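You operate a simulated robot arm through the tools that you are given. There is no shell and no other tool. Be economical: measure what you need, move in short steps, check, and stop when the job is done.

The job below is to be done with a simulated robot arm. You get a single attempt, and the scene is never put back.

JOB
Swap the can on the coaster for the purple mug of tank water.
Fine: about 150 ml; the can stands on the worktop; spill nothing. Set down upright: what you pick out, orange open can.

Only the result counts: the job must be done as asked and must still hold three seconds after the hand-in. Knocking over, shifting, dropping, spilling or breaking anything else fails it.

ROBOT AND FRAMES
A 6-joint arm with a two-finger parallel gripper, fixed in place. Base frame: the origin is at the foot of the arm, x ahead of it, y to its left, z up; the work surface is at about z = 880. Readings come in mm, rad, newtons and seconds.
With the tool pointing down near the work surface it reaches from about 240 to 640 mm from the base axis. Its first joint turns from -1.152 to 1.152 rad. Payload 2.7 kg.
The tool frame sits at the grasp point between the pads (the TCP): z along the fingers, y along the line on which they close. The tips reach 23 mm beyond it. Largest opening 94 mm; finger width 38, thickness 10; the body of the gripper, 54 by 96 mm, starts 39 mm behind the TCP.
Orientation is that of the tool frame in the base frame, as [roll, pitch, yaw] about the fixed x, y, z axes, in that order (R = Rz(yaw) Ry(pitch) Rx(roll)). With the fingers straight down and closing along the base's y, the tool's x points along the base's -x, its y along +y and its z along -z.

CONTROLS
- The arm moves only by the tool send_rows. Its argument "motion" is a list of rows, each a list of 7 numbers: the turn, a rotation vector about the base's x, y, z in rad, then the shift along the base's x, y, z in mm, then the finger opening in mm, from 0 to 94. In form: [[wx, wy, wz, tx, ty, tz, jaw], ...]. A call has 1 to 12 rows; each row is the pose to reach, as a shift and turn from the pose commanded when the call began. Rows are played at 5 a second. More than 50 mm and 0.15 rad between two rows, or a gripper value outside its range, and nothing of the call is played. Where a pose cannot be reached the arm comes as near as it can. A force on the tool above 50 N (or 10 N above the force at the start of the call, whichever is more), or a blocked arm, ends the call early, and 0.2 s more pass. Each finger travels about 45 mm/s and halts on what it meets, pressing with about 41 N; the grip force reading is that of the motor and also rises with nothing between the fingers. The clock runs only during rows and for 0.2 s after the last one: add rows that repeat a pose to give the fingers time. It gives the time, the measured TCP pose, the force on the tool (base axes), the opening and the grip force at its end, in the units of the frame above (readings bear some noise), with the torque about the TCP (base axes, N m) and any sound that the robot's microphone picked up.
- Cameras (640 x 400 px; columns grow to the right, rows downward): "scene" is fixed at [70.1, -428.5, 1397.7]; the picture's right is [0.81, -0.58, 0.00], its down [-0.37, -0.52, -0.77] and it looks along [0.45, 0.63, -0.63] (base axes); focal length 214 px, centre (320, 200). "wrist" rides on the gripper at [86, 16, -75] in the tool frame; the picture's right is [-0.18, 0.98, 0.00], its down [-0.58, -0.11, -0.81] and it looks along [-0.79, -0.15, 0.59] (tool axes); focal length 243 px, centre (320, 200). There is no depth. A picture from a camera that has moved, and an enlarged one, comes with that camera's place and axes in the base frame and with its lens.
- grab_frame(camera): a new picture of that camera. The clock stands still meanwhile.
- close_up(camera, box): a new picture of the part [left, top, right, bottom] of that camera's present view, enlarged. The clock stands still meanwhile.
- sign_off(): hands the job in; it is judged then, once.

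Work in short steps. Places have to be worked out from the pictures, the camera data and where the tool is seen: move nearer, look again, correct. Check each grasp and each placing, and mend what went wrong. You have 120 turns and 68 pictures in all, those below and enlarged ones among them. Open the gripper and draw the arm clear of the work before you hand the job in, unless the task says otherwise; then end with one line.

The tools are called after "Request:" as name(argument=value, ...) on one line, values as JSON. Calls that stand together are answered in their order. send_rows: Moves the arm, as the interface text tells. Its arguments: {"type":"object","properties":{"motion":{"type":"array","items":{"type":"array","items":{"type":"number"}}}},"required":["motion"]} The other tools are called the same way: grab_frame (camera) takes a picture; close_up (camera, box) takes an enlarged picture of a part of a camera's view; sign_off () hands the job in.

At the start:

```text
time_s: 0.0
eef_pos: [328.2, 38.9, 1334.6]
orientation: [-3.141, 0.001, -3.141]
ft_force: [0.9, 0.6, 0.7]
moment: [-0.01, -0.01, 0.03]
grip_width: 93.9
gripper_force: 0.1
```

scene: 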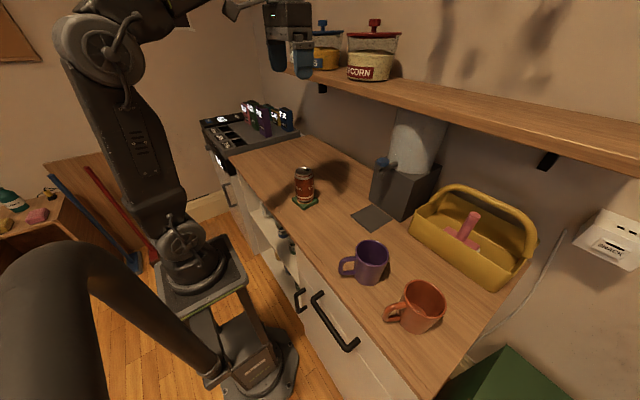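
wrist: 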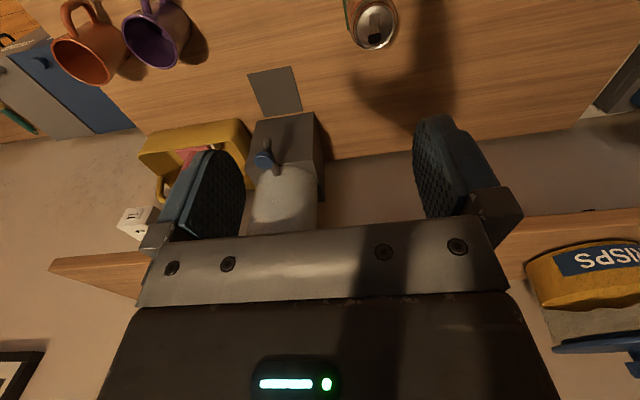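

I'll look closer at the dispenser, the can and the mugs before moving.

Request:
close_up(camera="scene", box=[340, 100, 460, 240])

Request:
close_up(camera="scene", box=[260, 150, 350, 220])

Request:
close_up(camera="scene", box=[330, 220, 460, 340])

Request:
close_up(camera="wrist", box=[40, 0, 420, 240])

```text
2.86 times, centred on (400, 170) of scene
camera zoom: at [70.1, -428.5, 1397.7], right [0.81, -0.58, 0.0], down [-0.37, -0.52, -0.77], along [0.45, 0.63, -0.63], focal length 613 px, centre (91, 286)
```

zoom: 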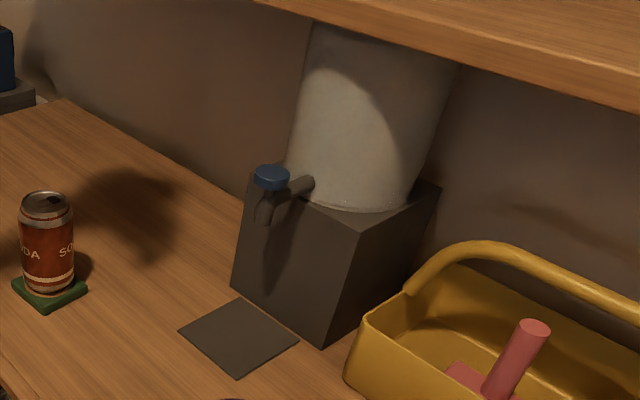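

```text
5.71 times, centred on (305, 185) of scene
camera zoom: at [70.1, -428.5, 1397.7], right [0.81, -0.58, 0.0], down [-0.37, -0.52, -0.77], along [0.45, 0.63, -0.63], focal length 1226 px, centre (406, 286)
```

zoom: 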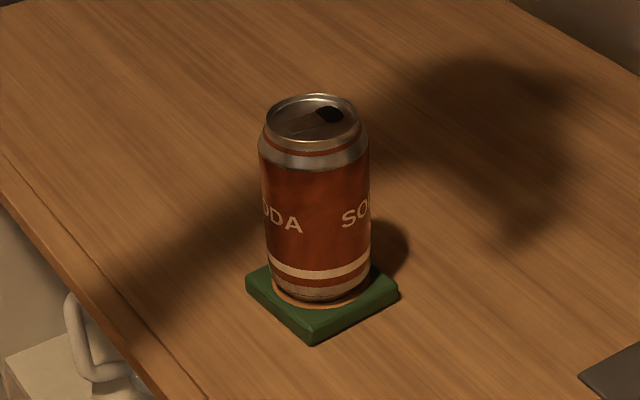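

```text
3.33 times, centred on (395, 280) of scene
camera zoom: at [70.1, -428.5, 1397.7], right [0.81, -0.58, 0.0], down [-0.37, -0.52, -0.77], along [0.45, 0.63, -0.63], focal length 715 px, centre (70, -67)
```

zoom: 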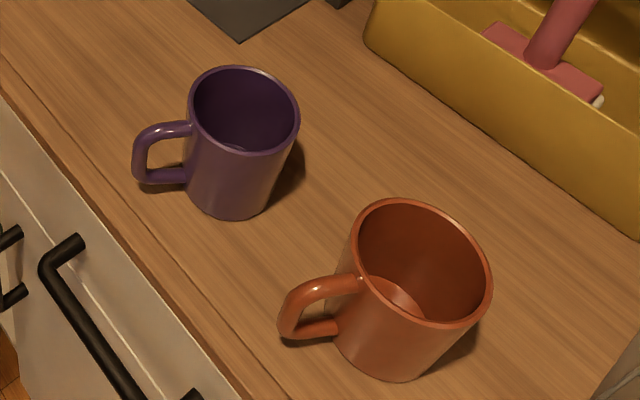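

```text
1.67 times, centred on (230, 120) of wrist
camera zoom: at [242.5, 54.4, 1409.7], right [0.18, 0.98, 0.0], down [0.58, -0.11, 0.81], along [0.79, -0.15, -0.59], focal length 404 px, centre (470, 333)
```

zoom: 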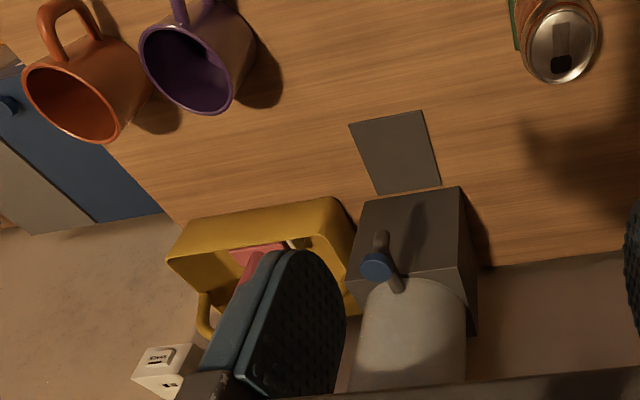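

The tap sits near (520,-98), its knob at z≈1103 and its spout at z≈1055, above the plate. The shelf edge is near x=555, z=1239, the can near (383,105) and the purple mug near (353,-250). I'll move for a closer wrist view of the tap.

Request:
send_rows(motion=[[0, 0, 0, 15, -30, -35, 94], [0, 0, 0, 30, -60, -70, 94], [0, 0, 0, 45, -90, -105, 94], [0, 0, 0, 60, -120, -140, 94], [0, 0, 0, 72, -145, -175, 94], [0, 0, 0, 72, -145, -175, 94]])

Request:
grab_frame(camera="wrist")

Request:
grab_frame(camera="scene")

```text
time_s: 1.4
eef_pos: [399.5, -107.2, 1157.2]
orientation: [-3.14, 0.002, -3.141]
ft_force: [0.4, 0.7, 0.2]
moment: [0.02, 0.01, -0.02]
grip_width: 94.0
gripper_force: 0.1
```

```text
61 pictures are left
camera wrist: at [313.2, -91.1, 1233.1], right [0.18, 0.98, 0.0], down [0.58, -0.11, 0.81], along [0.79, -0.15, -0.59], focal length 243 px, centre (320, 200)
```

wrist: 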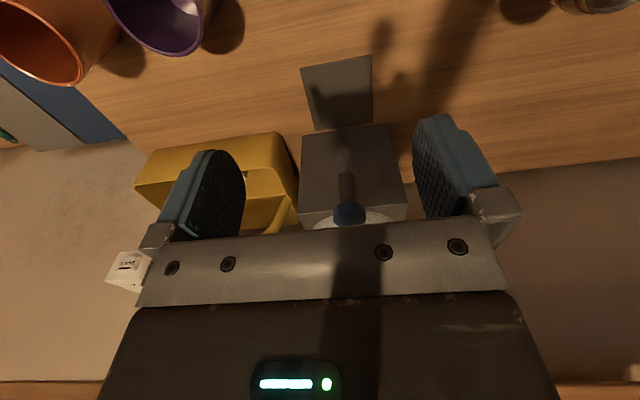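

```text
60 pictures are left
```

scene: 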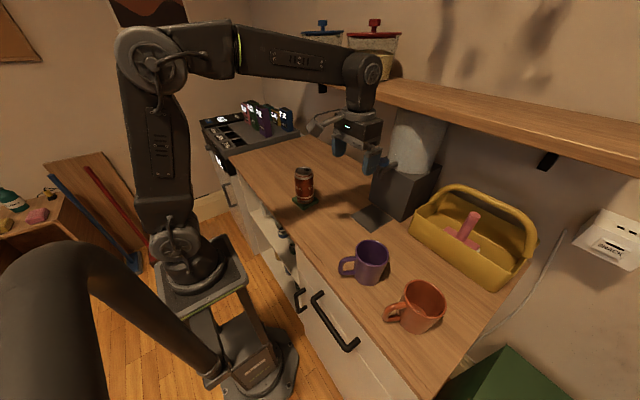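

Request:
close_up(camera="wrist", box=[290, 40, 420, 240])

Request:
close_up(camera="scene", box=[365, 145, 415, 195])

```text
2.00 times, centred on (355, 140) of wrist
camera zoom: at [313.2, -91.1, 1233.1], right [0.18, 0.98, 0.0], down [0.58, -0.11, 0.81], along [0.79, -0.15, -0.59], focal length 485 px, centre (250, 320)
```

zoom: 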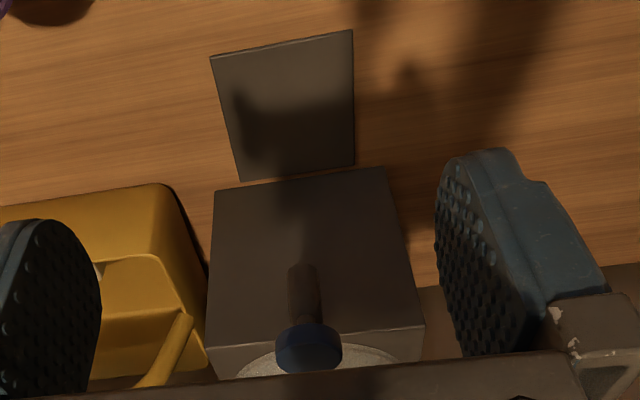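

```text
8.00 times, centred on (390, 170) of scene
camera zoom: at [70.1, -428.5, 1397.7], right [0.81, -0.58, 0.0], down [-0.37, -0.52, -0.77], along [0.45, 0.63, -0.63], focal length 1716 px, centre (-240, 440)
```

zoom: 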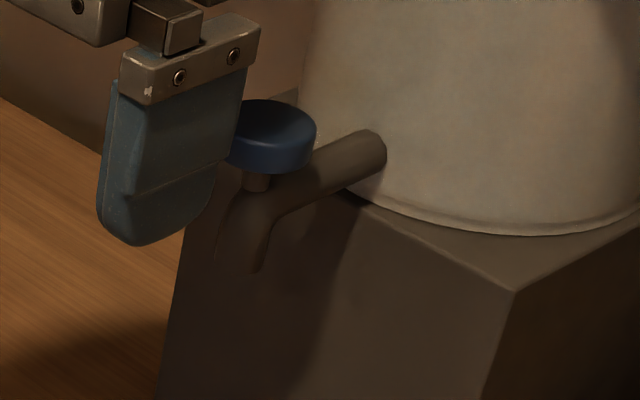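

The tap has a mushroom-shaped knob near (518,-100,1109), and the plate is centred near (526,-100). I'll move the can first, so I go above it now.

Request:
send_rows(motion=[[0, 0, 0, -4, 42, 0, 94], [0, 0, 0, -8, 85, 0, 94], [0, 0, 0, -12, 128, 0, 94], [0, 0, 0, -15, 170, 0, 94], [0, 0, 0, -17, 212, -10, 94], [0, 0, 0, -17, 212, -10, 94]])

Request:
close_up(camera="wrist", box=[200, 0, 440, 150])

Request:
grab_frame(camera="scene")

```text
time_s: 2.8
eef_pos: [384.6, 107.1, 1149.3]
orientation: [-3.139, 0.002, 3.141]
ft_force: [0.2, 0.9, 0.1]
moment: [-0.01, 0.04, -0.01]
grip_width: 93.7
gripper_force: 0.0
```

```text
2.67 times, centred on (320, 75) of wrist
camera zoom: at [297.8, 123.6, 1224.1], right [0.18, 0.98, 0.0], down [0.58, -0.11, 0.81], along [0.79, -0.15, -0.59], focal length 647 px, centre (320, 533)
```

zoom: 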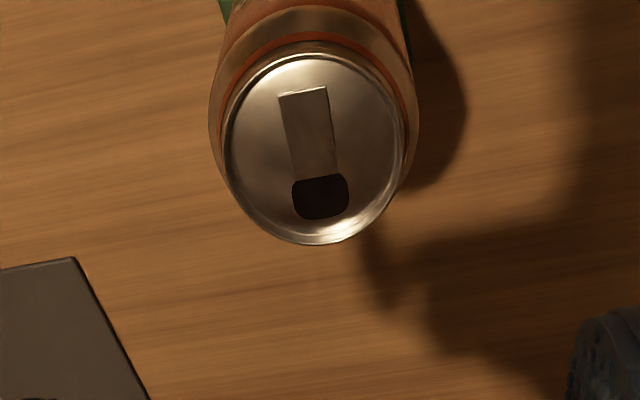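

```text
56 pictures are left
```

scene: 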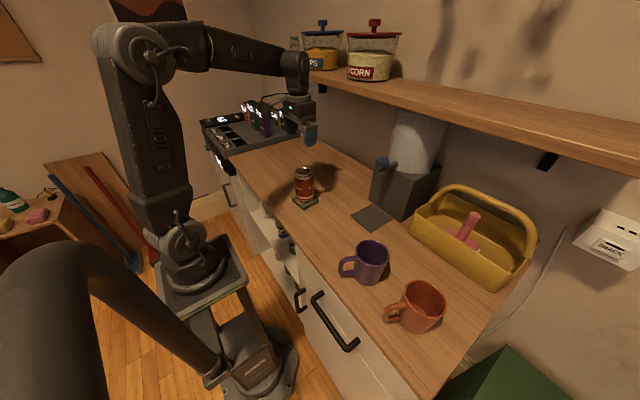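

The can axis is at about (385.5,105.7), so the fingers straddle it. I'll descend to z≈980.

Request:
send_rows(motion=[[0, 0, 0, 1, -1.4, -45, 94], [0, 0, 0, 1, -1.4, -90, 94], [0, 0, 0, 1, -1.4, -130, 94], [0, 0, 0, 1, -1.4, -160, 94], [0, 0, 0, 1, -1.4, -170, 94], [0, 0, 0, 1, -1.4, -170, 94]])

Request:
close_up(camera="scene", box=[260, 140, 350, 220])

```text
time_s: 4.2
eef_pos: [385.3, 106.2, 979.3]
orientation: [-3.14, -0.001, 3.142]
ft_force: [-0.3, 0.7, 0.0]
moment: [0.0, -0.01, 0.03]
grip_width: 94.0
gripper_force: 0.0
```

```text
5.00 times, centred on (305, 180) of scene
camera zoom: at [70.1, -428.5, 1397.7], right [0.81, -0.58, 0.0], down [-0.37, -0.52, -0.77], along [0.45, 0.63, -0.63], focal length 1072 px, centre (395, 300)
```

zoom: 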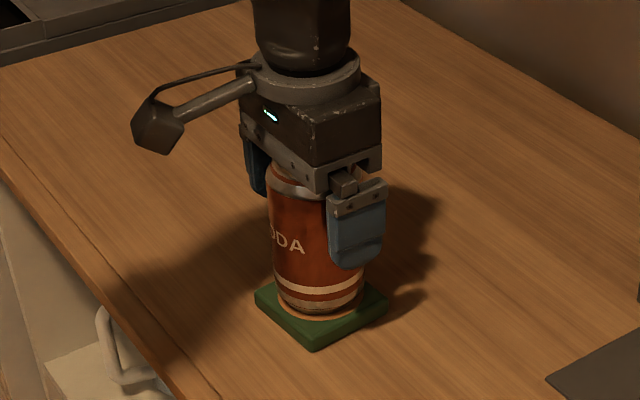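

The fingers straddle the can cleanly, so I close gently on it.

Request:
send_rows(motion=[[0, 0, 0, 0, 0, 0, 80], [0, 0, 0, 0, 0, 0, 70], [0, 0, 0, 0, 0, 0, 62], [0, 0, 0, 0, 0, 0, 62], [0, 0, 0, 0, 0, 0, 62]])

```text
time_s: 5.4
eef_pos: [383.5, 105.2, 980.4]
orientation: [-3.139, 0.003, 3.14]
ft_force: [-0.8, 0.3, -0.3]
moment: [0.03, 0.01, -0.01]
grip_width: 64.1
gripper_force: 41.0
```

The can is gripped at 64.1 mm with 41 N. I'll lift it a little and check the load.

Request:
send_rows(motion=[[0, 0, 0, 0, 0, 8, 62], [0, 0, 0, 0, 0, 20, 62], [0, 0, 0, 0, 0, 35, 62], [0, 0, 0, 0, 0, 40, 62]])

Request:
close_up(camera="scene", box=[260, 140, 350, 220])

```text
time_s: 6.4
eef_pos: [384.7, 105.3, 1017.8]
orientation: [-3.14, 0.002, 3.141]
ft_force: [0.6, 0.7, -0.6]
moment: [0.01, 0.01, -0.03]
grip_width: 63.9
gripper_force: 40.9
```

```text
5.00 times, centred on (305, 180) of scene
camera zoom: at [70.1, -428.5, 1397.7], right [0.81, -0.58, 0.0], down [-0.37, -0.52, -0.77], along [0.45, 0.63, -0.63], focal length 1072 px, centre (395, 300)
```

zoom: 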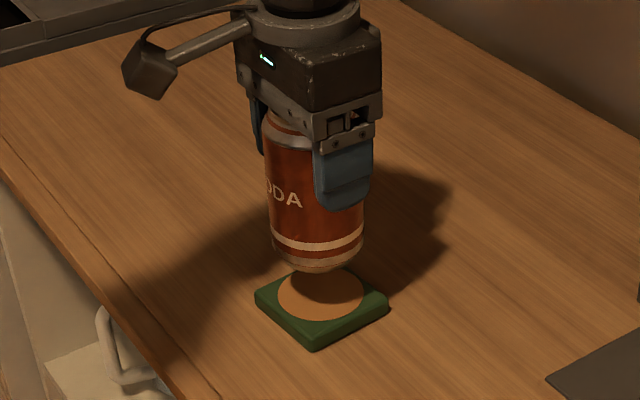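

Lift is good: the can is upright and the coaster stayed put. I'll carry the can slowly about 135 mm in +y, clear of the coaster.

Request:
send_rows(motion=[[0, 0, 0, 0, 6, 0, 62], [0, 0, 0, 0, 18, 0, 62], [0, 0, 0, 0, 33, 0, 62], [0, 0, 0, 0, 50, 0, 62], [0, 0, 0, 0, 67, 0, 62], [0, 0, 0, 0, 84, 0, 62], [0, 0, 0, 0, 101, 0, 62], [0, 0, 0, 0, 116, 0, 62], [0, 0, 0, 0, 127, 0, 62], [0, 0, 0, 0, 133, 0, 62], [0, 0, 0, 0, 135, 0, 62], [0, 0, 0, 0, 135, 0, 62]])

Request:
send_rows(motion=[[0, 0, 0, 0, 0, -12, 62], [0, 0, 0, 0, 0, -24, 62], [0, 0, 0, 0, 0, -34, 62], [0, 0, 0, 0, 0, -40, 62], [0, 0, 0, 0, 0, -42, 62], [0, 0, 0, 0, 0, -42, 62]])

Request:
close_up(camera="scene", box=[230, 100, 350, 220])

```text
time_s: 9.0
eef_pos: [383.9, 240.5, 1018.5]
orientation: [-3.139, -0.001, 3.139]
ft_force: [-0.1, 0.6, -0.5]
moment: [0.0, 0.01, 0.05]
grip_width: 63.8
gripper_force: 41.4
```

```text
time_s: 10.4
eef_pos: [385.2, 239.2, 976.4]
orientation: [-3.14, 0.001, -3.141]
ft_force: [-0.8, 0.9, 0.5]
moment: [0.03, -0.01, 0.0]
grip_width: 63.7
gripper_force: 41.1
```

```text
3.33 times, centred on (290, 160) of scene
camera zoom: at [70.1, -428.5, 1397.7], right [0.81, -0.58, 0.0], down [-0.37, -0.52, -0.77], along [0.45, 0.63, -0.63], focal length 715 px, centre (420, 333)
```

zoom: 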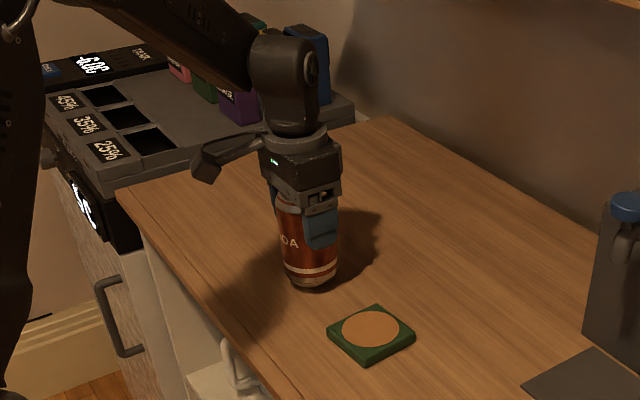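

The can is about 5–8 mm above the worktop. I'll lower it in small steps until it touches.

Request:
send_rows(motion=[[0, 0, 0, 0, 0, -2, 62], [0, 0, 0, 0, 0, -4, 62], [0, 0, 0, 0, 0, -5, 62], [0, 0, 0, 0, 0, -6, 62], [0, 0, 0, 0, 0, -6, 62]])

```text
time_s: 11.6
eef_pos: [385.8, 239.2, 969.7]
orientation: [-3.14, 0.002, -3.141]
ft_force: [-0.5, 1.1, -0.7]
moment: [0.01, 0.01, -0.01]
grip_width: 64.1
gripper_force: 40.5
```

Request:
send_rows(motion=[[0, 0, 0, 0, 0, -1, 62], [0, 0, 0, 0, 0, -2, 62], [0, 0, 0, 0, 0, -3, 62], [0, 0, 0, 0, 0, -3, 62]])

Request:
close_up(camera="scene", box=[265, 140, 315, 190])

```text
time_s: 12.6
eef_pos: [385.4, 239.9, 968.2]
orientation: [-3.14, 0.002, -3.141]
ft_force: [1.0, -1.1, -0.3]
moment: [-0.01, 0.02, -0.01]
grip_width: 64.2
gripper_force: 40.7
```

```text
8.00 times, centred on (290, 165) of scene
camera zoom: at [70.1, -428.5, 1397.7], right [0.81, -0.58, 0.0], down [-0.37, -0.52, -0.77], along [0.45, 0.63, -0.63], focal length 1716 px, centre (560, 480)
```

zoom: 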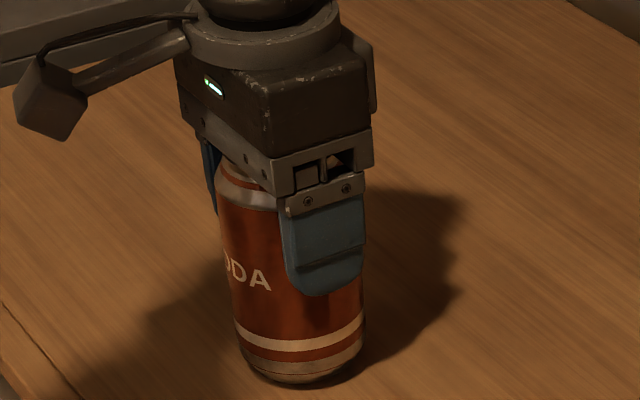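

No contact force yet; I continue in 1 mm steps.

Request:
send_rows(motion=[[0, 0, 0, 0, 0, -1, 62], [0, 0, 0, 0, 0, -1, 62], [0, 0, 0, 0, 0, -2, 62], [0, 0, 0, 0, 0, -2, 62]])

```text
time_s: 13.6
eef_pos: [385.2, 239.5, 966.1]
orientation: [-3.139, 0.001, -3.14]
ft_force: [0.3, -0.2, 0.3]
moment: [-0.02, -0.01, -0.01]
grip_width: 63.8
gripper_force: 41.2
```

Request:
send_rows(motion=[[0, 0, 0, 0, 0, -1, 62], [0, 0, 0, 0, 0, -1, 62], [0, 0, 0, 0, 0, -1, 62]])

Request:
send_rows(motion=[[0, 0, 0, 0, 0, -1, 62], [0, 0, 0, 0, 0, -1, 62], [0, 0, 0, 0, 0, -1, 62]])

```text
time_s: 14.4
eef_pos: [385.3, 239.3, 965.6]
orientation: [-3.141, 0.001, 3.141]
ft_force: [0.2, -0.2, 0.2]
moment: [-0.05, -0.01, -0.04]
grip_width: 64.1
gripper_force: 40.4
```

```text
time_s: 15.2
eef_pos: [385.2, 238.6, 965.0]
orientation: [3.142, 0.001, -3.141]
ft_force: [-1.2, 0.1, 3.7]
moment: [0.09, 0.09, 0.0]
grip_width: 63.7
gripper_force: 41.1
```

Contact at +3.7 N, so the can is standing (and the coaster is about 14 mm thick). I open and retreat straight up.

Request:
send_rows(motion=[[0, 0, 0, 0, 0, 0, 70], [0, 0, 0, 0, 0, 0, 80], [0, 0, 0, 0, 0, 0, 94], [0, 0, 0, 0, 0, 0, 94], [0, 0, 0, 0, 0, 0, 94]])

Request:
send_rows(motion=[[0, 0, 0, 0, 0, 20, 94], [0, 0, 0, 0, 0, 60, 94], [0, 0, 0, 0, 0, 105, 94], [0, 0, 0, 0, -30, 140, 94], [0, 0, 0, 0, -75, 160, 94], [0, 0, 0, 0, -120, 170, 94], [0, 0, 0, 0, -134, 180, 94], [0, 0, 0, 0, -134, 180, 94]])

Request:
close_up(camera="wrist", box=[200, 0, 440, 150])

Request:
close_up(camera="scene", box=[230, 100, 350, 220])

```text
time_s: 16.4
eef_pos: [384.7, 238.8, 963.9]
orientation: [-3.139, 0.003, -3.141]
ft_force: [0.3, 0.3, 0.1]
moment: [0.01, -0.01, 0.01]
grip_width: 94.1
gripper_force: 0.1
```

```text
time_s: 18.2
eef_pos: [384.8, 104.6, 1144.8]
orientation: [-3.14, 0.001, -3.141]
ft_force: [-0.3, -1.2, -0.1]
moment: [0.01, -0.02, -0.05]
grip_width: 94.0
gripper_force: 0.0
```

```text
2.67 times, centred on (320, 75) of wrist
camera zoom: at [299.0, 120.9, 1219.8], right [0.18, 0.98, 0.0], down [0.58, -0.11, 0.81], along [0.79, -0.15, -0.59], focal length 647 px, centre (320, 533)
```

zoom: 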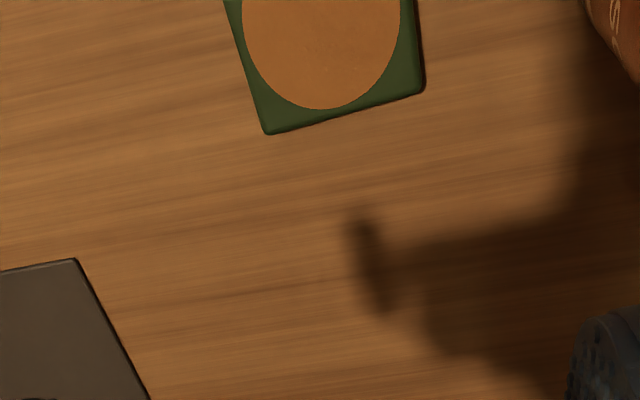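

```text
3.33 times, centred on (290, 160) of scene
camera zoom: at [70.1, -428.5, 1397.7], right [0.81, -0.58, 0.0], down [-0.37, -0.52, -0.77], along [0.45, 0.63, -0.63], focal length 715 px, centre (420, 333)
```

zoom: 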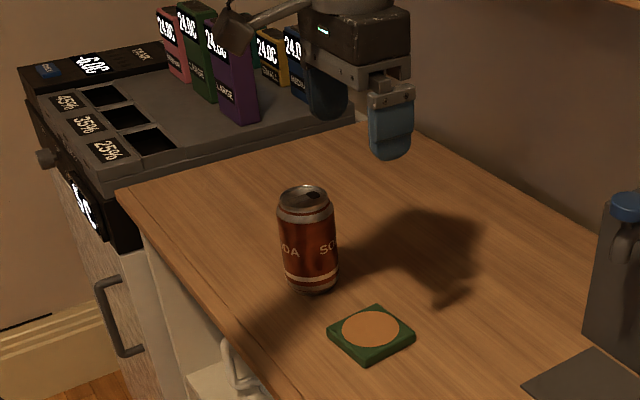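

The can stands free, and the coaster's centre measures (385.4,106.4) with a 72 mm side. Next I go to view the purple mug, yawed radially.

Request:
send_rows(motion=[[0, 0, -0.08, -10, -40, 4, 94], [0, 0, -0.16, -20, -80, 8, 94], [0, 0, -0.24, -30, -120, 8, 94], [0, 0, -0.32, -40, -160, 8, 94], [0, 0, -0.4, -50, -200, 8, 94], [0, 0, -0.48, -60, -240, 8, 94], [0, 0, -0.56, -72, -280, 8, 94], [0, 0, -0.62, -85, -315, 8, 94], [0, 0, -0.62, -85, -315, 8, 94]])

Request:
grab_frame(camera="wrist")

```text
time_s: 20.2
eef_pos: [301.7, -209.0, 1151.7]
orientation: [-3.139, 0.002, 2.523]
ft_force: [0.2, 0.1, -0.9]
moment: [0.03, -0.02, 0.01]
grip_width: 93.7
gripper_force: 0.0
```

```text
49 pictures are left
camera wrist: at [240.4, -146.9, 1227.4], right [0.72, 0.69, 0.0], down [0.41, -0.43, 0.81], along [0.56, -0.58, -0.59], focal length 243 px, centre (320, 200)
```

wrist: 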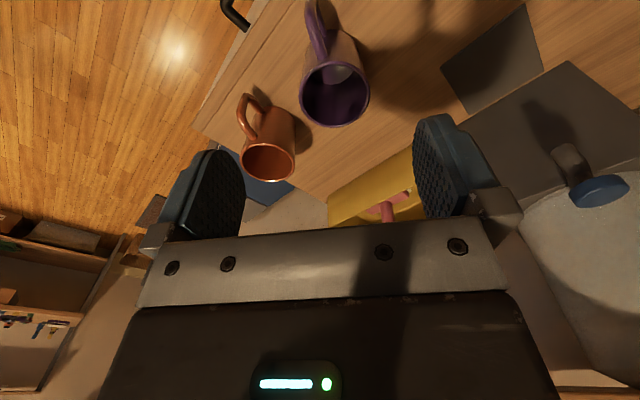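

Request:
close_up(camera="wrist", box=[260, 0, 420, 140])

```text
2.86 times, centred on (340, 70) of wrist
camera zoom: at [240.4, -146.9, 1227.4], right [0.72, 0.69, 0.0], down [0.41, -0.43, 0.81], along [0.56, -0.58, -0.59], focal length 693 px, centre (263, 571)
```

zoom: 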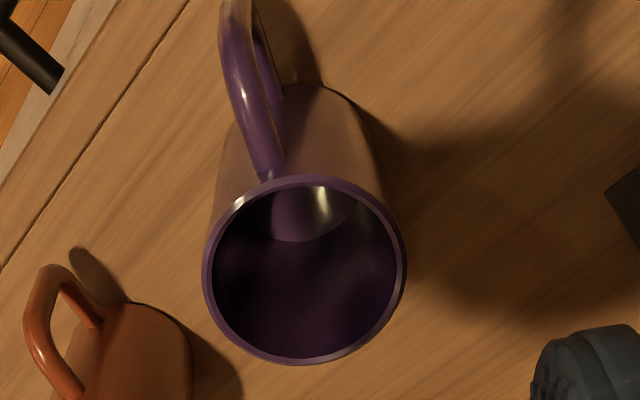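

The mug rim centre is about (354,-242,976), with 79 mm diameter and the handle at bearing ≈155° towards the arm. I'll take it by the body with the tool tilted about 40°, heading along the handle plane, which keeps the gripper clear of both handle and tap. First I align and tilt at a pre-grasp.

Request:
send_rows(motion=[[0, 0, 0.1, 0, 0, 0, 94], [0, 0, 0.19, 0, 0, 0, 94], [0, 0, 0.19, 0, 0, 0, 94]])

Request:
send_rows(motion=[[-0.05, -0.106, 0, -1, -1, -15, 94], [-0.1, -0.211, 0, -2, -2, -30, 94], [-0.15, -0.317, 0, -3, -3, -50, 94], [-0.2, -0.423, 0, -4, -4, -70, 94], [-0.25, -0.528, 0, -5, -5, -90, 94], [-0.295, -0.632, 0, -6, -6, -112, 94], [-0.295, -0.632, 0, -6, -6, -112, 94]])

Request:
grab_frame(camera="wrist")

Request:
grab_frame(camera="scene")

```text
time_s: 21.0
eef_pos: [301.5, -210.1, 1152.3]
orientation: [-3.141, 0.002, 2.712]
ft_force: [-0.6, 0.0, -0.2]
moment: [0.01, -0.01, 0.02]
grip_width: 93.8
gripper_force: 0.0
```

```text
time_s: 22.6
eef_pos: [294.0, -215.1, 1040.2]
orientation: [-3.136, 0.699, 2.714]
ft_force: [-0.2, 0.3, 0.5]
moment: [-0.01, -0.01, 0.0]
grip_width: 94.0
gripper_force: 0.0
```

```text
47 pictures are left
camera wrist: at [198.0, -153.8, 1043.0], right [0.54, 0.83, 0.11], down [-0.11, -0.06, 0.99], along [0.83, -0.55, 0.06], focal length 243 px, centre (320, 200)
```

wrist: 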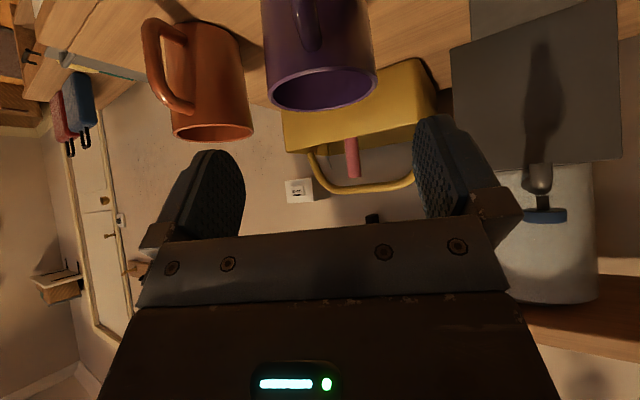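

```text
46 pictures are left
```

scene: 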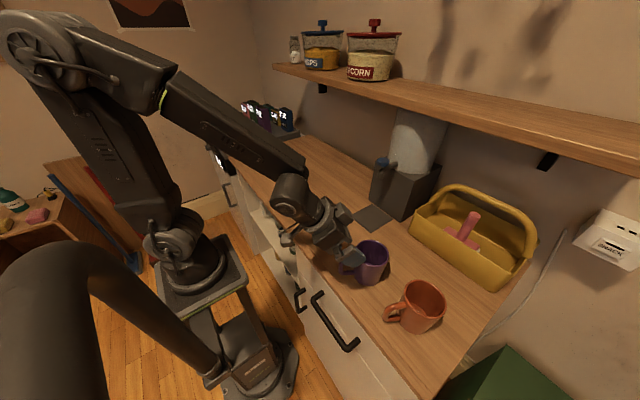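

The mug is centred between the fingers to within about 2 mm. I advance most of the way along the tool axis and check the handle clearance.

Request:
send_rows(motion=[[0, 0, 0, 12, -7.5, -16, 94], [0, 0, 0, 24, -13, -32, 94], [0, 0, 0, 34, -18, -46, 94], [0, 0, 0, 42, -22, -57, 94], [0, 0, 0, 42, -22, -57, 94]])

Request:
close_up(camera="scene", box=[310, 190, 430, 300])

Request:
grab_frame(camera="wrist")

```text
time_s: 23.8
eef_pos: [336.5, -238.0, 984.2]
orientation: [-3.135, 0.697, 2.715]
ft_force: [0.3, 0.3, 0.2]
moment: [0.01, 0.0, 0.0]
grip_width: 93.8
gripper_force: 0.2
```

```text
3.64 times, centred on (370, 245) of scene
camera zoom: at [70.1, -428.5, 1397.7], right [0.81, -0.58, 0.0], down [-0.37, -0.52, -0.77], along [0.45, 0.63, -0.63], focal length 780 px, centre (138, 36)
```

zoom: 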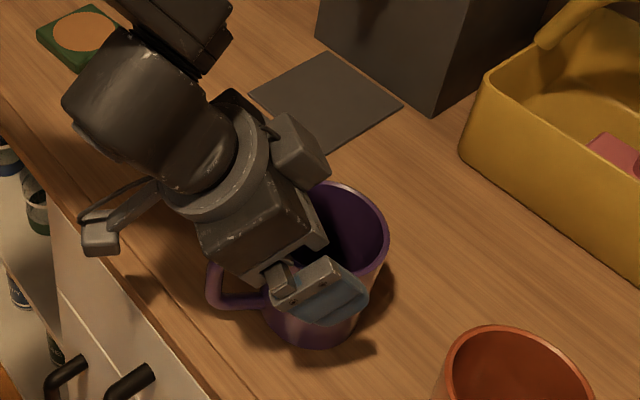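

```text
44 pictures are left
camera wrist: at [239.8, -175.8, 985.9], right [0.54, 0.83, 0.11], down [-0.11, -0.06, 0.99], along [0.83, -0.55, 0.06], focal length 243 px, centre (320, 200)
```

wrist: 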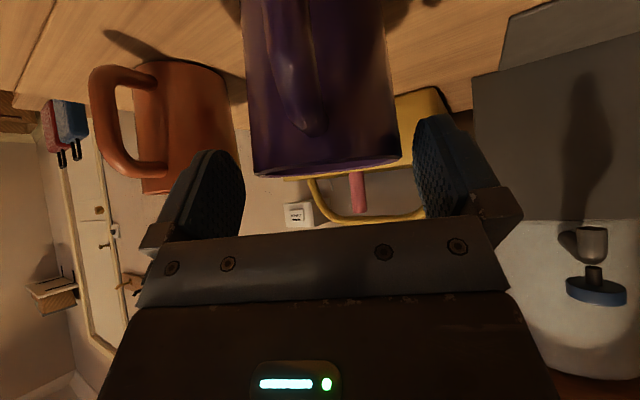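

The handle and rim are clear of the palm and the mug is centred. I do the final advance, about 20 mm down.

Request:
send_rows(motion=[[0, 0, 0, 6, -2.5, -8, 94], [0, 0, 0, 12, -4.5, -15, 94], [0, 0, 0, 15, -6, -19, 94], [0, 0, 0, 15, -6, -19, 94]])

Request:
grab_frame(camera="wrist")

```text
time_s: 24.8
eef_pos: [352.2, -244.6, 964.2]
orientation: [-3.136, 0.698, 2.714]
ft_force: [-0.3, 0.1, 0.1]
moment: [-0.01, 0.0, 0.01]
grip_width: 94.2
gripper_force: 0.1
```

```text
43 pictures are left
camera wrist: at [254.8, -182.6, 966.9], right [0.54, 0.83, 0.11], down [-0.11, -0.06, 0.99], along [0.83, -0.55, 0.06], focal length 243 px, centre (320, 200)
```

wrist: 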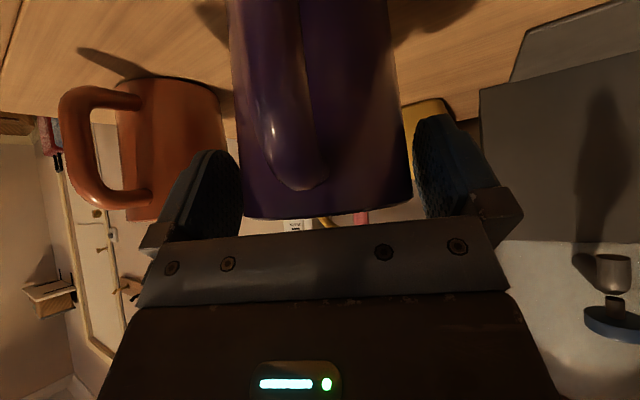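

Both fingers flank the mug with the palm clear, so I close.

Request:
send_rows(motion=[[0, 0, 0, 0, 0, 0, 86], [0, 0, 0, 0, 0, 0, 80], [0, 0, 0, 0, 0, 0, 76], [0, 0, 0, 0, 0, 0, 74], [0, 0, 0, 0, 0, 0, 74]])

Request:
send_rows(motion=[[0, 0, 0, 0, 0, 5, 74], [0, 0, 0, 0, 0, 15, 74], [0, 0, 0, 0, 0, 30, 74], [0, 0, 0, 0, 0, 40, 74], [0, 0, 0, 0, 0, 40, 74]])

Request:
close_up(camera="scene", box=[310, 190, 430, 300])

Request:
grab_frame(camera="wrist")

```text
time_s: 26.0
eef_pos: [352.4, -245.0, 964.0]
orientation: [-3.134, 0.697, 2.714]
ft_force: [1.3, 0.0, -0.5]
moment: [-0.03, -0.02, 0.04]
grip_width: 79.0
gripper_force: 40.9
```

```text
time_s: 27.2
eef_pos: [351.5, -243.8, 1004.1]
orientation: [-3.137, 0.697, 2.714]
ft_force: [-0.1, -0.8, -2.6]
moment: [-0.05, 0.01, -0.01]
grip_width: 78.8
gripper_force: 41.1
```

```text
3.64 times, centred on (370, 245) of scene
camera zoom: at [70.1, -428.5, 1397.7], right [0.81, -0.58, 0.0], down [-0.37, -0.52, -0.77], along [0.45, 0.63, -0.63], focal length 780 px, centre (138, 36)
```

zoom: 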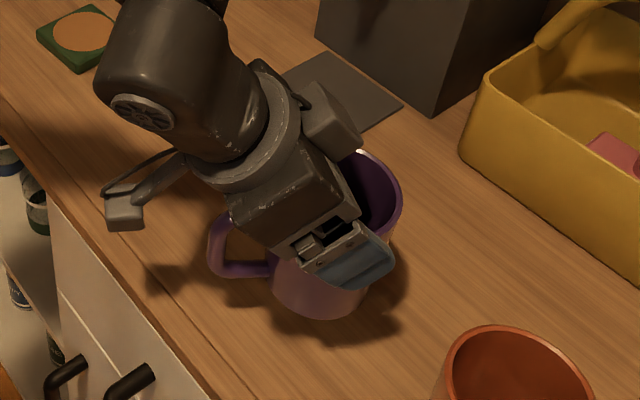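

```text
41 pictures are left
camera wrist: at [254.4, -181.7, 1007.0], right [0.54, 0.83, 0.11], down [-0.11, -0.06, 0.99], along [0.83, -0.55, 0.06], focal length 243 px, centre (320, 200)
```

wrist: 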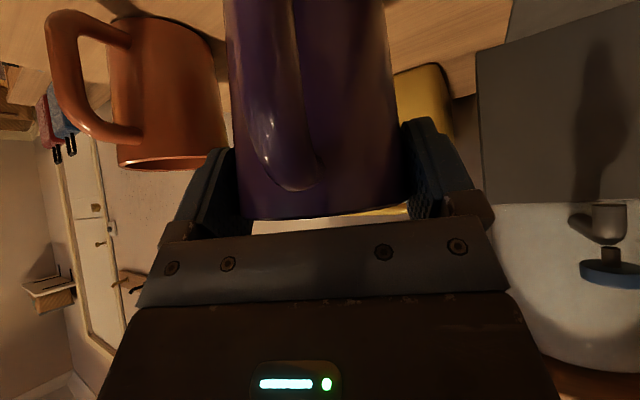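

The mug is held at 79 mm and lifted level. I carry it in front of the tap, turning to a nearly radial heading.

Request:
send_rows(motion=[[0, 0, 0.03, 8, 15, 0, 74], [0, 0, 0.07, 20, 35, 0, 74], [0, 0, 0.11, 34, 58, 0, 74], [0, 0, 0.15, 50, 84, 0, 74], [0, 0, 0.19, 64, 110, 0, 74], [0, 0, 0.22, 72, 130, 0, 74], [0, 0, 0.24, 78, 142, 0, 74], [0, 0, 0.24, 78, 143.8, 0, 74], [0, 0, 0.24, 78, 143.8, 0, 74]])

Request:
grab_frame(camera="wrist")

Request:
grab_frame(camera="scene")

```text
time_s: 29.2
eef_pos: [398.6, -117.2, 993.6]
orientation: [3.101, 0.717, 2.905]
ft_force: [0.0, -0.3, -3.1]
moment: [-0.02, 0.01, -0.02]
grip_width: 78.8
gripper_force: 40.8
out of reach, approached as far as the arm can: row 4, 5, 6, 7, 8, 9
```

```text
40 pictures are left
camera wrist: at [290.5, -78.5, 995.1], right [0.34, 0.93, 0.15], down [-0.12, -0.12, 0.99], along [0.93, -0.35, 0.07], focal length 243 px, centre (320, 200)
```

wrist: 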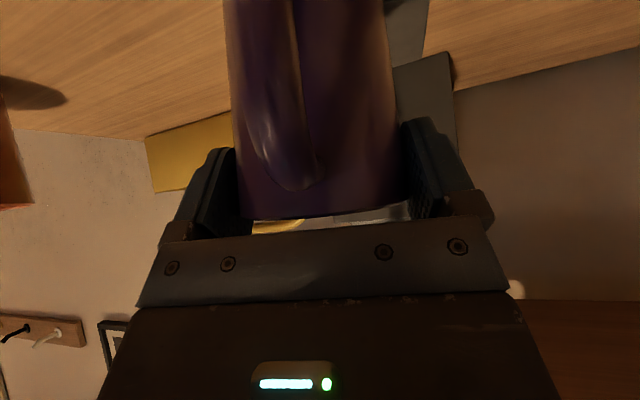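

```text
39 pictures are left
```

scene: 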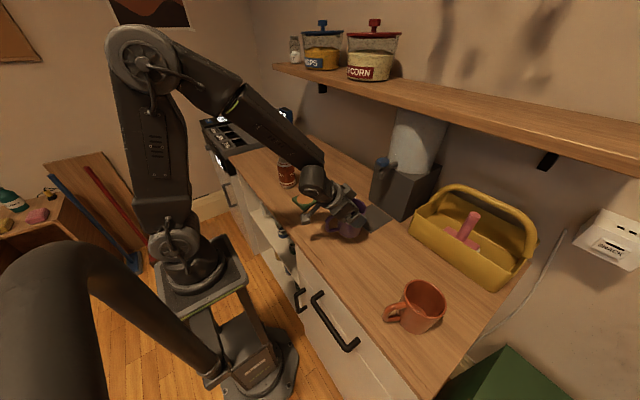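

The arm stalled: with this 40° tilt and a fully radial heading the wrist hits a limit here. It was fine with the heading turned about 0.18 rad off-radial, so I rotate the heading towards base x and see where that lands.

Request:
send_rows(motion=[[0, 0, 0.06, 0, 0, 0, 74], [0, 0, 0.12, 0, 0, 0, 74], [0, 0, 0.18, 0, 0, 0, 74], [0, 0, 0.18, 0, 0, 0, 74]])

```text
time_s: 30.2
eef_pos: [399.1, -117.3, 994.3]
orientation: [-3.134, 0.698, 3.134]
ft_force: [-0.2, -0.5, -3.4]
moment: [0.01, 0.0, 0.03]
grip_width: 79.1
gripper_force: 40.6
```

That worked: level pose, heading 0, no reach warning. Now I move forward and sideways towards the tap in small steps.

Request:
send_rows(motion=[[0, 0, 0, 10, 3, 0, 74], [0, 0, 0, 20, 6, 0, 74], [0, 0, 0, 30, 9, 0, 74], [0, 0, 0, 40, 12, 0, 74], [0, 0, 0, 50, 15, 0, 74], [0, 0, 0, 50, 17, 0, 74]])

Request:
grab_frame(camera="wrist")

Request:
grab_frame(camera="scene")

```text
time_s: 31.6
eef_pos: [447.2, -100.1, 994.8]
orientation: [-3.134, 0.699, 3.136]
ft_force: [0.4, 0.9, -2.6]
moment: [-0.02, 0.0, 0.03]
grip_width: 79.1
gripper_force: 40.9
```

```text
38 pictures are left
camera wrist: at [334.3, -82.7, 997.0], right [0.15, 0.98, 0.11], down [-0.07, -0.1, 0.99], along [0.99, -0.16, 0.06], focal length 243 px, centre (320, 200)
```

wrist: 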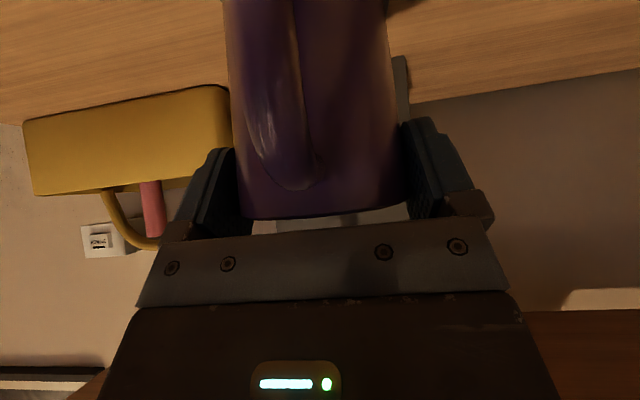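

```text
37 pictures are left
```

scene: 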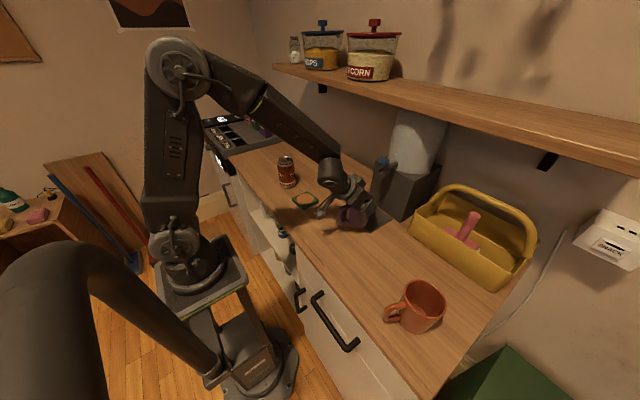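

Reach is good here. I lower to about 9 mm above the plate and slide in under the spout, pausing before the end to check clearances.

Request:
send_rows(motion=[[0, 0, 0, 0, 0, -10, 74], [0, 0, 0, 0, 0, -20, 74], [0, 0, 0, 12, 0, -20, 74], [0, 0, 0, 24, 0, -20, 74], [0, 0, 0, 36, 0, -20, 74], [0, 0, 0, 46, 0, -20, 74], [0, 0, 0, 46, 0, -20, 74]])

Request:
close_up(camera="scene", box=[320, 130, 450, 240])

```text
time_s: 33.2
eef_pos: [494.0, -99.2, 975.0]
orientation: [-3.136, 0.698, 3.136]
ft_force: [-0.2, -0.6, -3.4]
moment: [0.0, 0.02, 0.01]
grip_width: 79.3
gripper_force: 41.3
```

```text
3.64 times, centred on (385, 185) of scene
camera zoom: at [70.2, -428.5, 1397.7], right [0.81, -0.58, 0.0], down [-0.37, -0.52, -0.77], along [0.45, 0.63, -0.63], focal length 780 px, centre (84, 254)
```

zoom: 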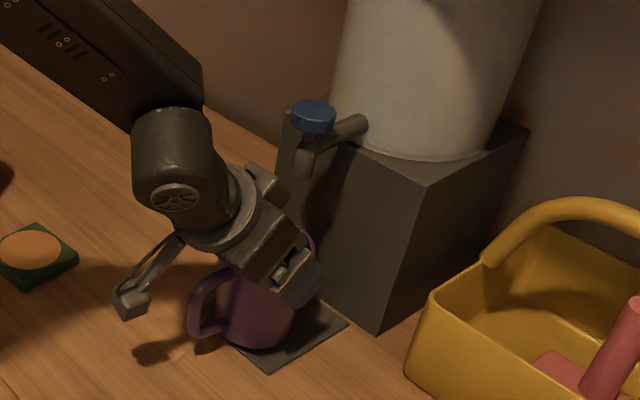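

The gripper is well clear of the tap. The outlet computes to about (523,-99.5,1047), so I put the mug axis at x≈519 and lower it onto the plate.

Request:
send_rows(motion=[[0, 0, 0, 10, -0.5, 0, 74], [0, 0, 0, 20, -0.5, 0, 74], [0, 0, 0, 25, -0.5, 0, 74], [0, 0, 0, 25, -0.5, -2, 74], [0, 0, 0, 25, -0.5, -4, 74], [0, 0, 0, 25, -0.5, -4, 74]])

Request:
send_rows(motion=[[0, 0, 0, 0, 0, -1, 74], [0, 0, 0, 0, 0, -2, 74], [0, 0, 0, 0, 0, -2, 74]])

Request:
close_up(camera="scene", box=[345, 150, 425, 230])

```text
time_s: 34.2
eef_pos: [513.9, -99.6, 968.4]
orientation: [-3.141, 0.684, 3.128]
ft_force: [-21.2, 3.2, 6.3]
moment: [-0.28, -2.32, 0.05]
grip_width: 78.8
gripper_force: 40.6
stopped in row 5: the force on the tool passed its limit at 52 N (the readings are from after the stop); the commanded pose is now the measured one
```

```text
time_s: 35.0
eef_pos: [514.1, -99.6, 968.4]
orientation: [3.141, 0.689, 3.127]
ft_force: [-26.2, 1.6, 20.8]
moment: [0.37, -1.4, -0.03]
grip_width: 79.1
gripper_force: 40.7
```

```text
5.00 times, centred on (385, 190) of scene
camera zoom: at [69.0, -428.3, 1397.8], right [0.81, -0.58, 0.0], down [-0.37, -0.52, -0.77], along [0.45, 0.63, -0.63], focal length 1072 px, centre (-5, 250)
```

zoom: 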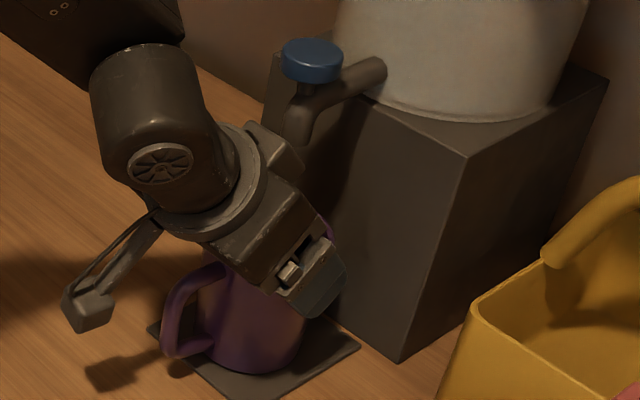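

Contact: force −x at roughly z≈1050, so a protrusion on the gripper's upper side touched the spout. The mug is already almost in place, so I back off 5 mm and up slightly to relieve it.

Request:
send_rows(motion=[[0, 0, 0, -2, 0, 1, 74], [0, 0, 0, -5, 0, 2, 74], [0, 0, 0, -5, 0, 2, 74]])

Request:
close_up(camera="scene", box=[345, 150, 425, 230])

```text
time_s: 35.8
eef_pos: [509.4, -101.0, 968.7]
orientation: [-3.138, 0.686, 3.127]
ft_force: [2.9, -0.5, 4.8]
moment: [-0.07, -0.51, 0.04]
grip_width: 79.2
gripper_force: 41.0
```

```text
5.00 times, centred on (385, 190) of scene
camera zoom: at [70.1, -428.4, 1397.7], right [0.81, -0.58, 0.0], down [-0.37, -0.52, -0.77], along [0.45, 0.63, -0.63], focal length 1072 px, centre (-5, 250)
```

zoom: 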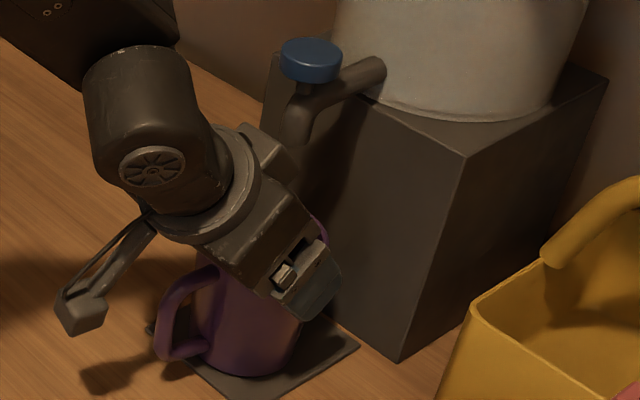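

Forces are now small, with the mug's weight resting on the plate. I release and retreat along the tool axis.

Request:
send_rows(motion=[[0, 0, 0, 0, 0, 0, 82], [0, 0, 0, 0, 0, 0, 88], [0, 0, 0, 0, 0, 0, 94], [0, 0, 0, 0, 0, 0, 94], [0, 0, 0, 0, 0, 0, 94]])

Request:
send_rows(motion=[[0, 0, 0, -10, 0, 11, 94], [0, 0, 0, -25, 0, 28, 94], [0, 0, 0, -45, 0, 52, 94], [0, 0, 0, -65, 0, 76, 94], [0, 0, 0, -85, 0, 100, 94], [0, 0, 0, -85, 0, 100, 94]])

Request:
grab_frame(camera="wrist")

Request:
close_up(camera="scene", box=[345, 150, 425, 230])

```text
time_s: 37.0
eef_pos: [510.2, -100.5, 968.0]
orientation: [-3.141, 0.682, 3.128]
ft_force: [0.9, 0.1, -0.1]
moment: [0.02, -0.02, 0.01]
grip_width: 93.9
gripper_force: 0.1
```

```text
time_s: 38.4
eef_pos: [426.3, -99.9, 1069.2]
orientation: [-3.141, 0.683, 3.13]
ft_force: [-0.8, -0.8, -0.5]
moment: [-0.02, 0.01, 0.05]
grip_width: 93.8
gripper_force: 0.1
```

```text
33 pictures are left
camera wrist: at [312.5, -82.4, 1073.9], right [0.16, 0.98, 0.11], down [-0.06, -0.11, 0.99], along [0.99, -0.16, 0.04], focal length 243 px, centre (320, 200)
```

wrist: 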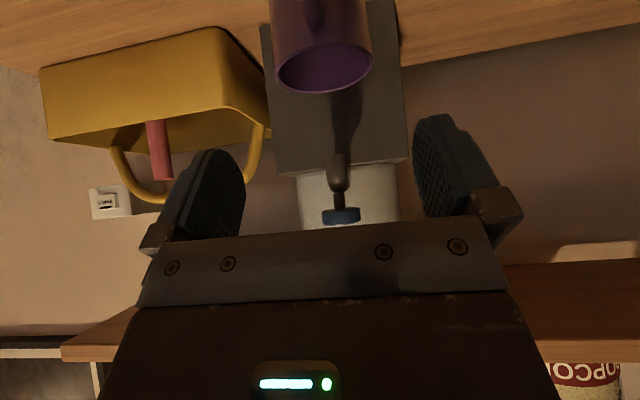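

```text
5.00 times, centred on (385, 190) of scene
camera zoom: at [70.1, -428.5, 1397.7], right [0.81, -0.58, 0.0], down [-0.37, -0.52, -0.77], along [0.45, 0.63, -0.63], focal length 1072 px, centre (-5, 250)
```

zoom: 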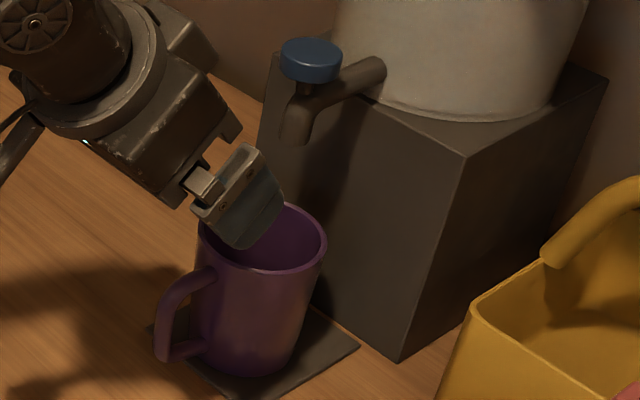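

The mug stands on the plate with its rim centre at (509,-99), and the spout outlet is near (522,-98), well inside the rim. I close the fingers, rise and move over the knob to try pressing it.

Request:
send_rows(motion=[[0, 0, 0, 0, 0, 30, 70], [0, 0, 0, 0, 0, 60, 45], [0, 0, 0, 0, 0, 93, 20], [0, 0, 0, 20, 0, 93, 0], [0, 0, 0, 45, 0, 93, 0], [0, 0, 0, 70, 0, 93, 0], [0, 0, 0, 88, 0, 93, 0], [0, 0, 0, 88, 0, 93, 0]])

Request:
close_up(camera="scene", box=[330, 110, 430, 190])

Request:
grab_frame(camera="wrist")

```text
time_s: 40.2
eef_pos: [512.3, -98.7, 1161.5]
orientation: [-3.14, 0.684, 3.128]
ft_force: [-0.8, 0.0, -0.2]
moment: [0.02, 0.01, 0.0]
grip_width: 0.0
gripper_force: 40.3
```

```text
5.00 times, centred on (380, 150) of scene
camera zoom: at [70.1, -428.5, 1397.7], right [0.81, -0.58, 0.0], down [-0.37, -0.52, -0.77], along [0.45, 0.63, -0.63], focal length 1072 px, centre (20, 450)
```

zoom: 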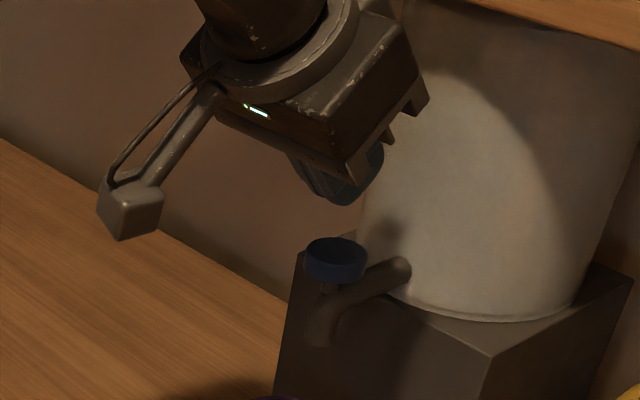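

```text
30 pictures are left
camera wrist: at [399.1, -82.0, 1165.6], right [0.16, 0.98, 0.12], down [-0.06, -0.11, 0.99], along [0.99, -0.16, 0.04], focal length 243 px, centre (320, 200)
```

wrist: 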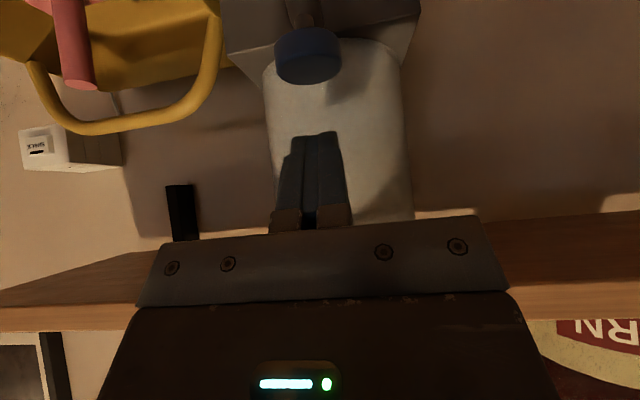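

The closed fingertips are above the knob, with about 24 mm of gap. I descend gently to make contact.

Request:
send_rows(motion=[[0, 0, 0, 4, 2, -8, 0], [0, 0, 0, 5, 2, -15, 0], [0, 0, 0, 5, 2, -19, 0], [0, 0, 0, 5, 2, -22, 0]])

Request:
close_up(camera="scene", box=[350, 140, 420, 190])

```text
time_s: 41.2
eef_pos: [516.8, -98.0, 1137.7]
orientation: [-3.139, 0.684, 3.132]
ft_force: [0.7, -0.4, 0.0]
moment: [-0.02, -0.02, -0.01]
grip_width: 0.1
gripper_force: 41.2
```

```text
8.00 times, centred on (385, 165) of scene
camera zoom: at [70.1, -428.5, 1397.7], right [0.81, -0.58, 0.0], down [-0.37, -0.52, -0.77], along [0.45, 0.63, -0.63], focal length 1716 px, centre (-200, 480)
```

zoom: 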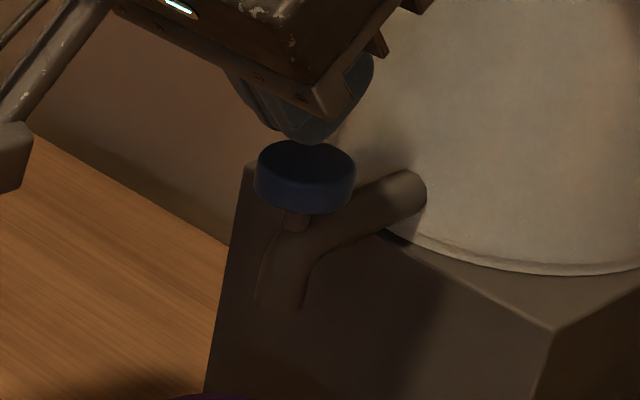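

The fingertip is just above the knob's top. I continue down a few millimetres.

Request:
send_rows(motion=[[0, 0, 0, 0, 0, -2, 0], [0, 0, 0, 0, 0, -4, 0], [0, 0, 0, 0, 0, -5, 0]])

```text
time_s: 42.0
eef_pos: [518.1, -97.8, 1134.1]
orientation: [-3.14, 0.685, 3.13]
ft_force: [0.0, -0.2, -1.1]
moment: [0.01, 0.03, -0.02]
grip_width: 0.1
gripper_force: 40.7
```

Request:
send_rows(motion=[[0, 0, 0, 0, 0, -2, 0], [0, 0, 0, 0, 0, -3, 0]])

Request:
send_rows(motion=[[0, 0, 0, 0, 0, -2, 0], [0, 0, 0, 0, 0, -3, 0]])

```text
time_s: 42.6
eef_pos: [517.5, -98.5, 1131.5]
orientation: [-3.14, 0.684, 3.129]
ft_force: [-0.1, 0.5, 0.7]
moment: [0.02, 0.03, -0.02]
grip_width: 0.0
gripper_force: 40.8
```

```text
time_s: 43.2
eef_pos: [517.1, -97.0, 1128.0]
orientation: [-3.14, 0.687, 3.129]
ft_force: [-0.3, -0.1, 1.6]
moment: [-0.01, 0.05, 0.04]
grip_width: 0.0
gripper_force: 40.7
```

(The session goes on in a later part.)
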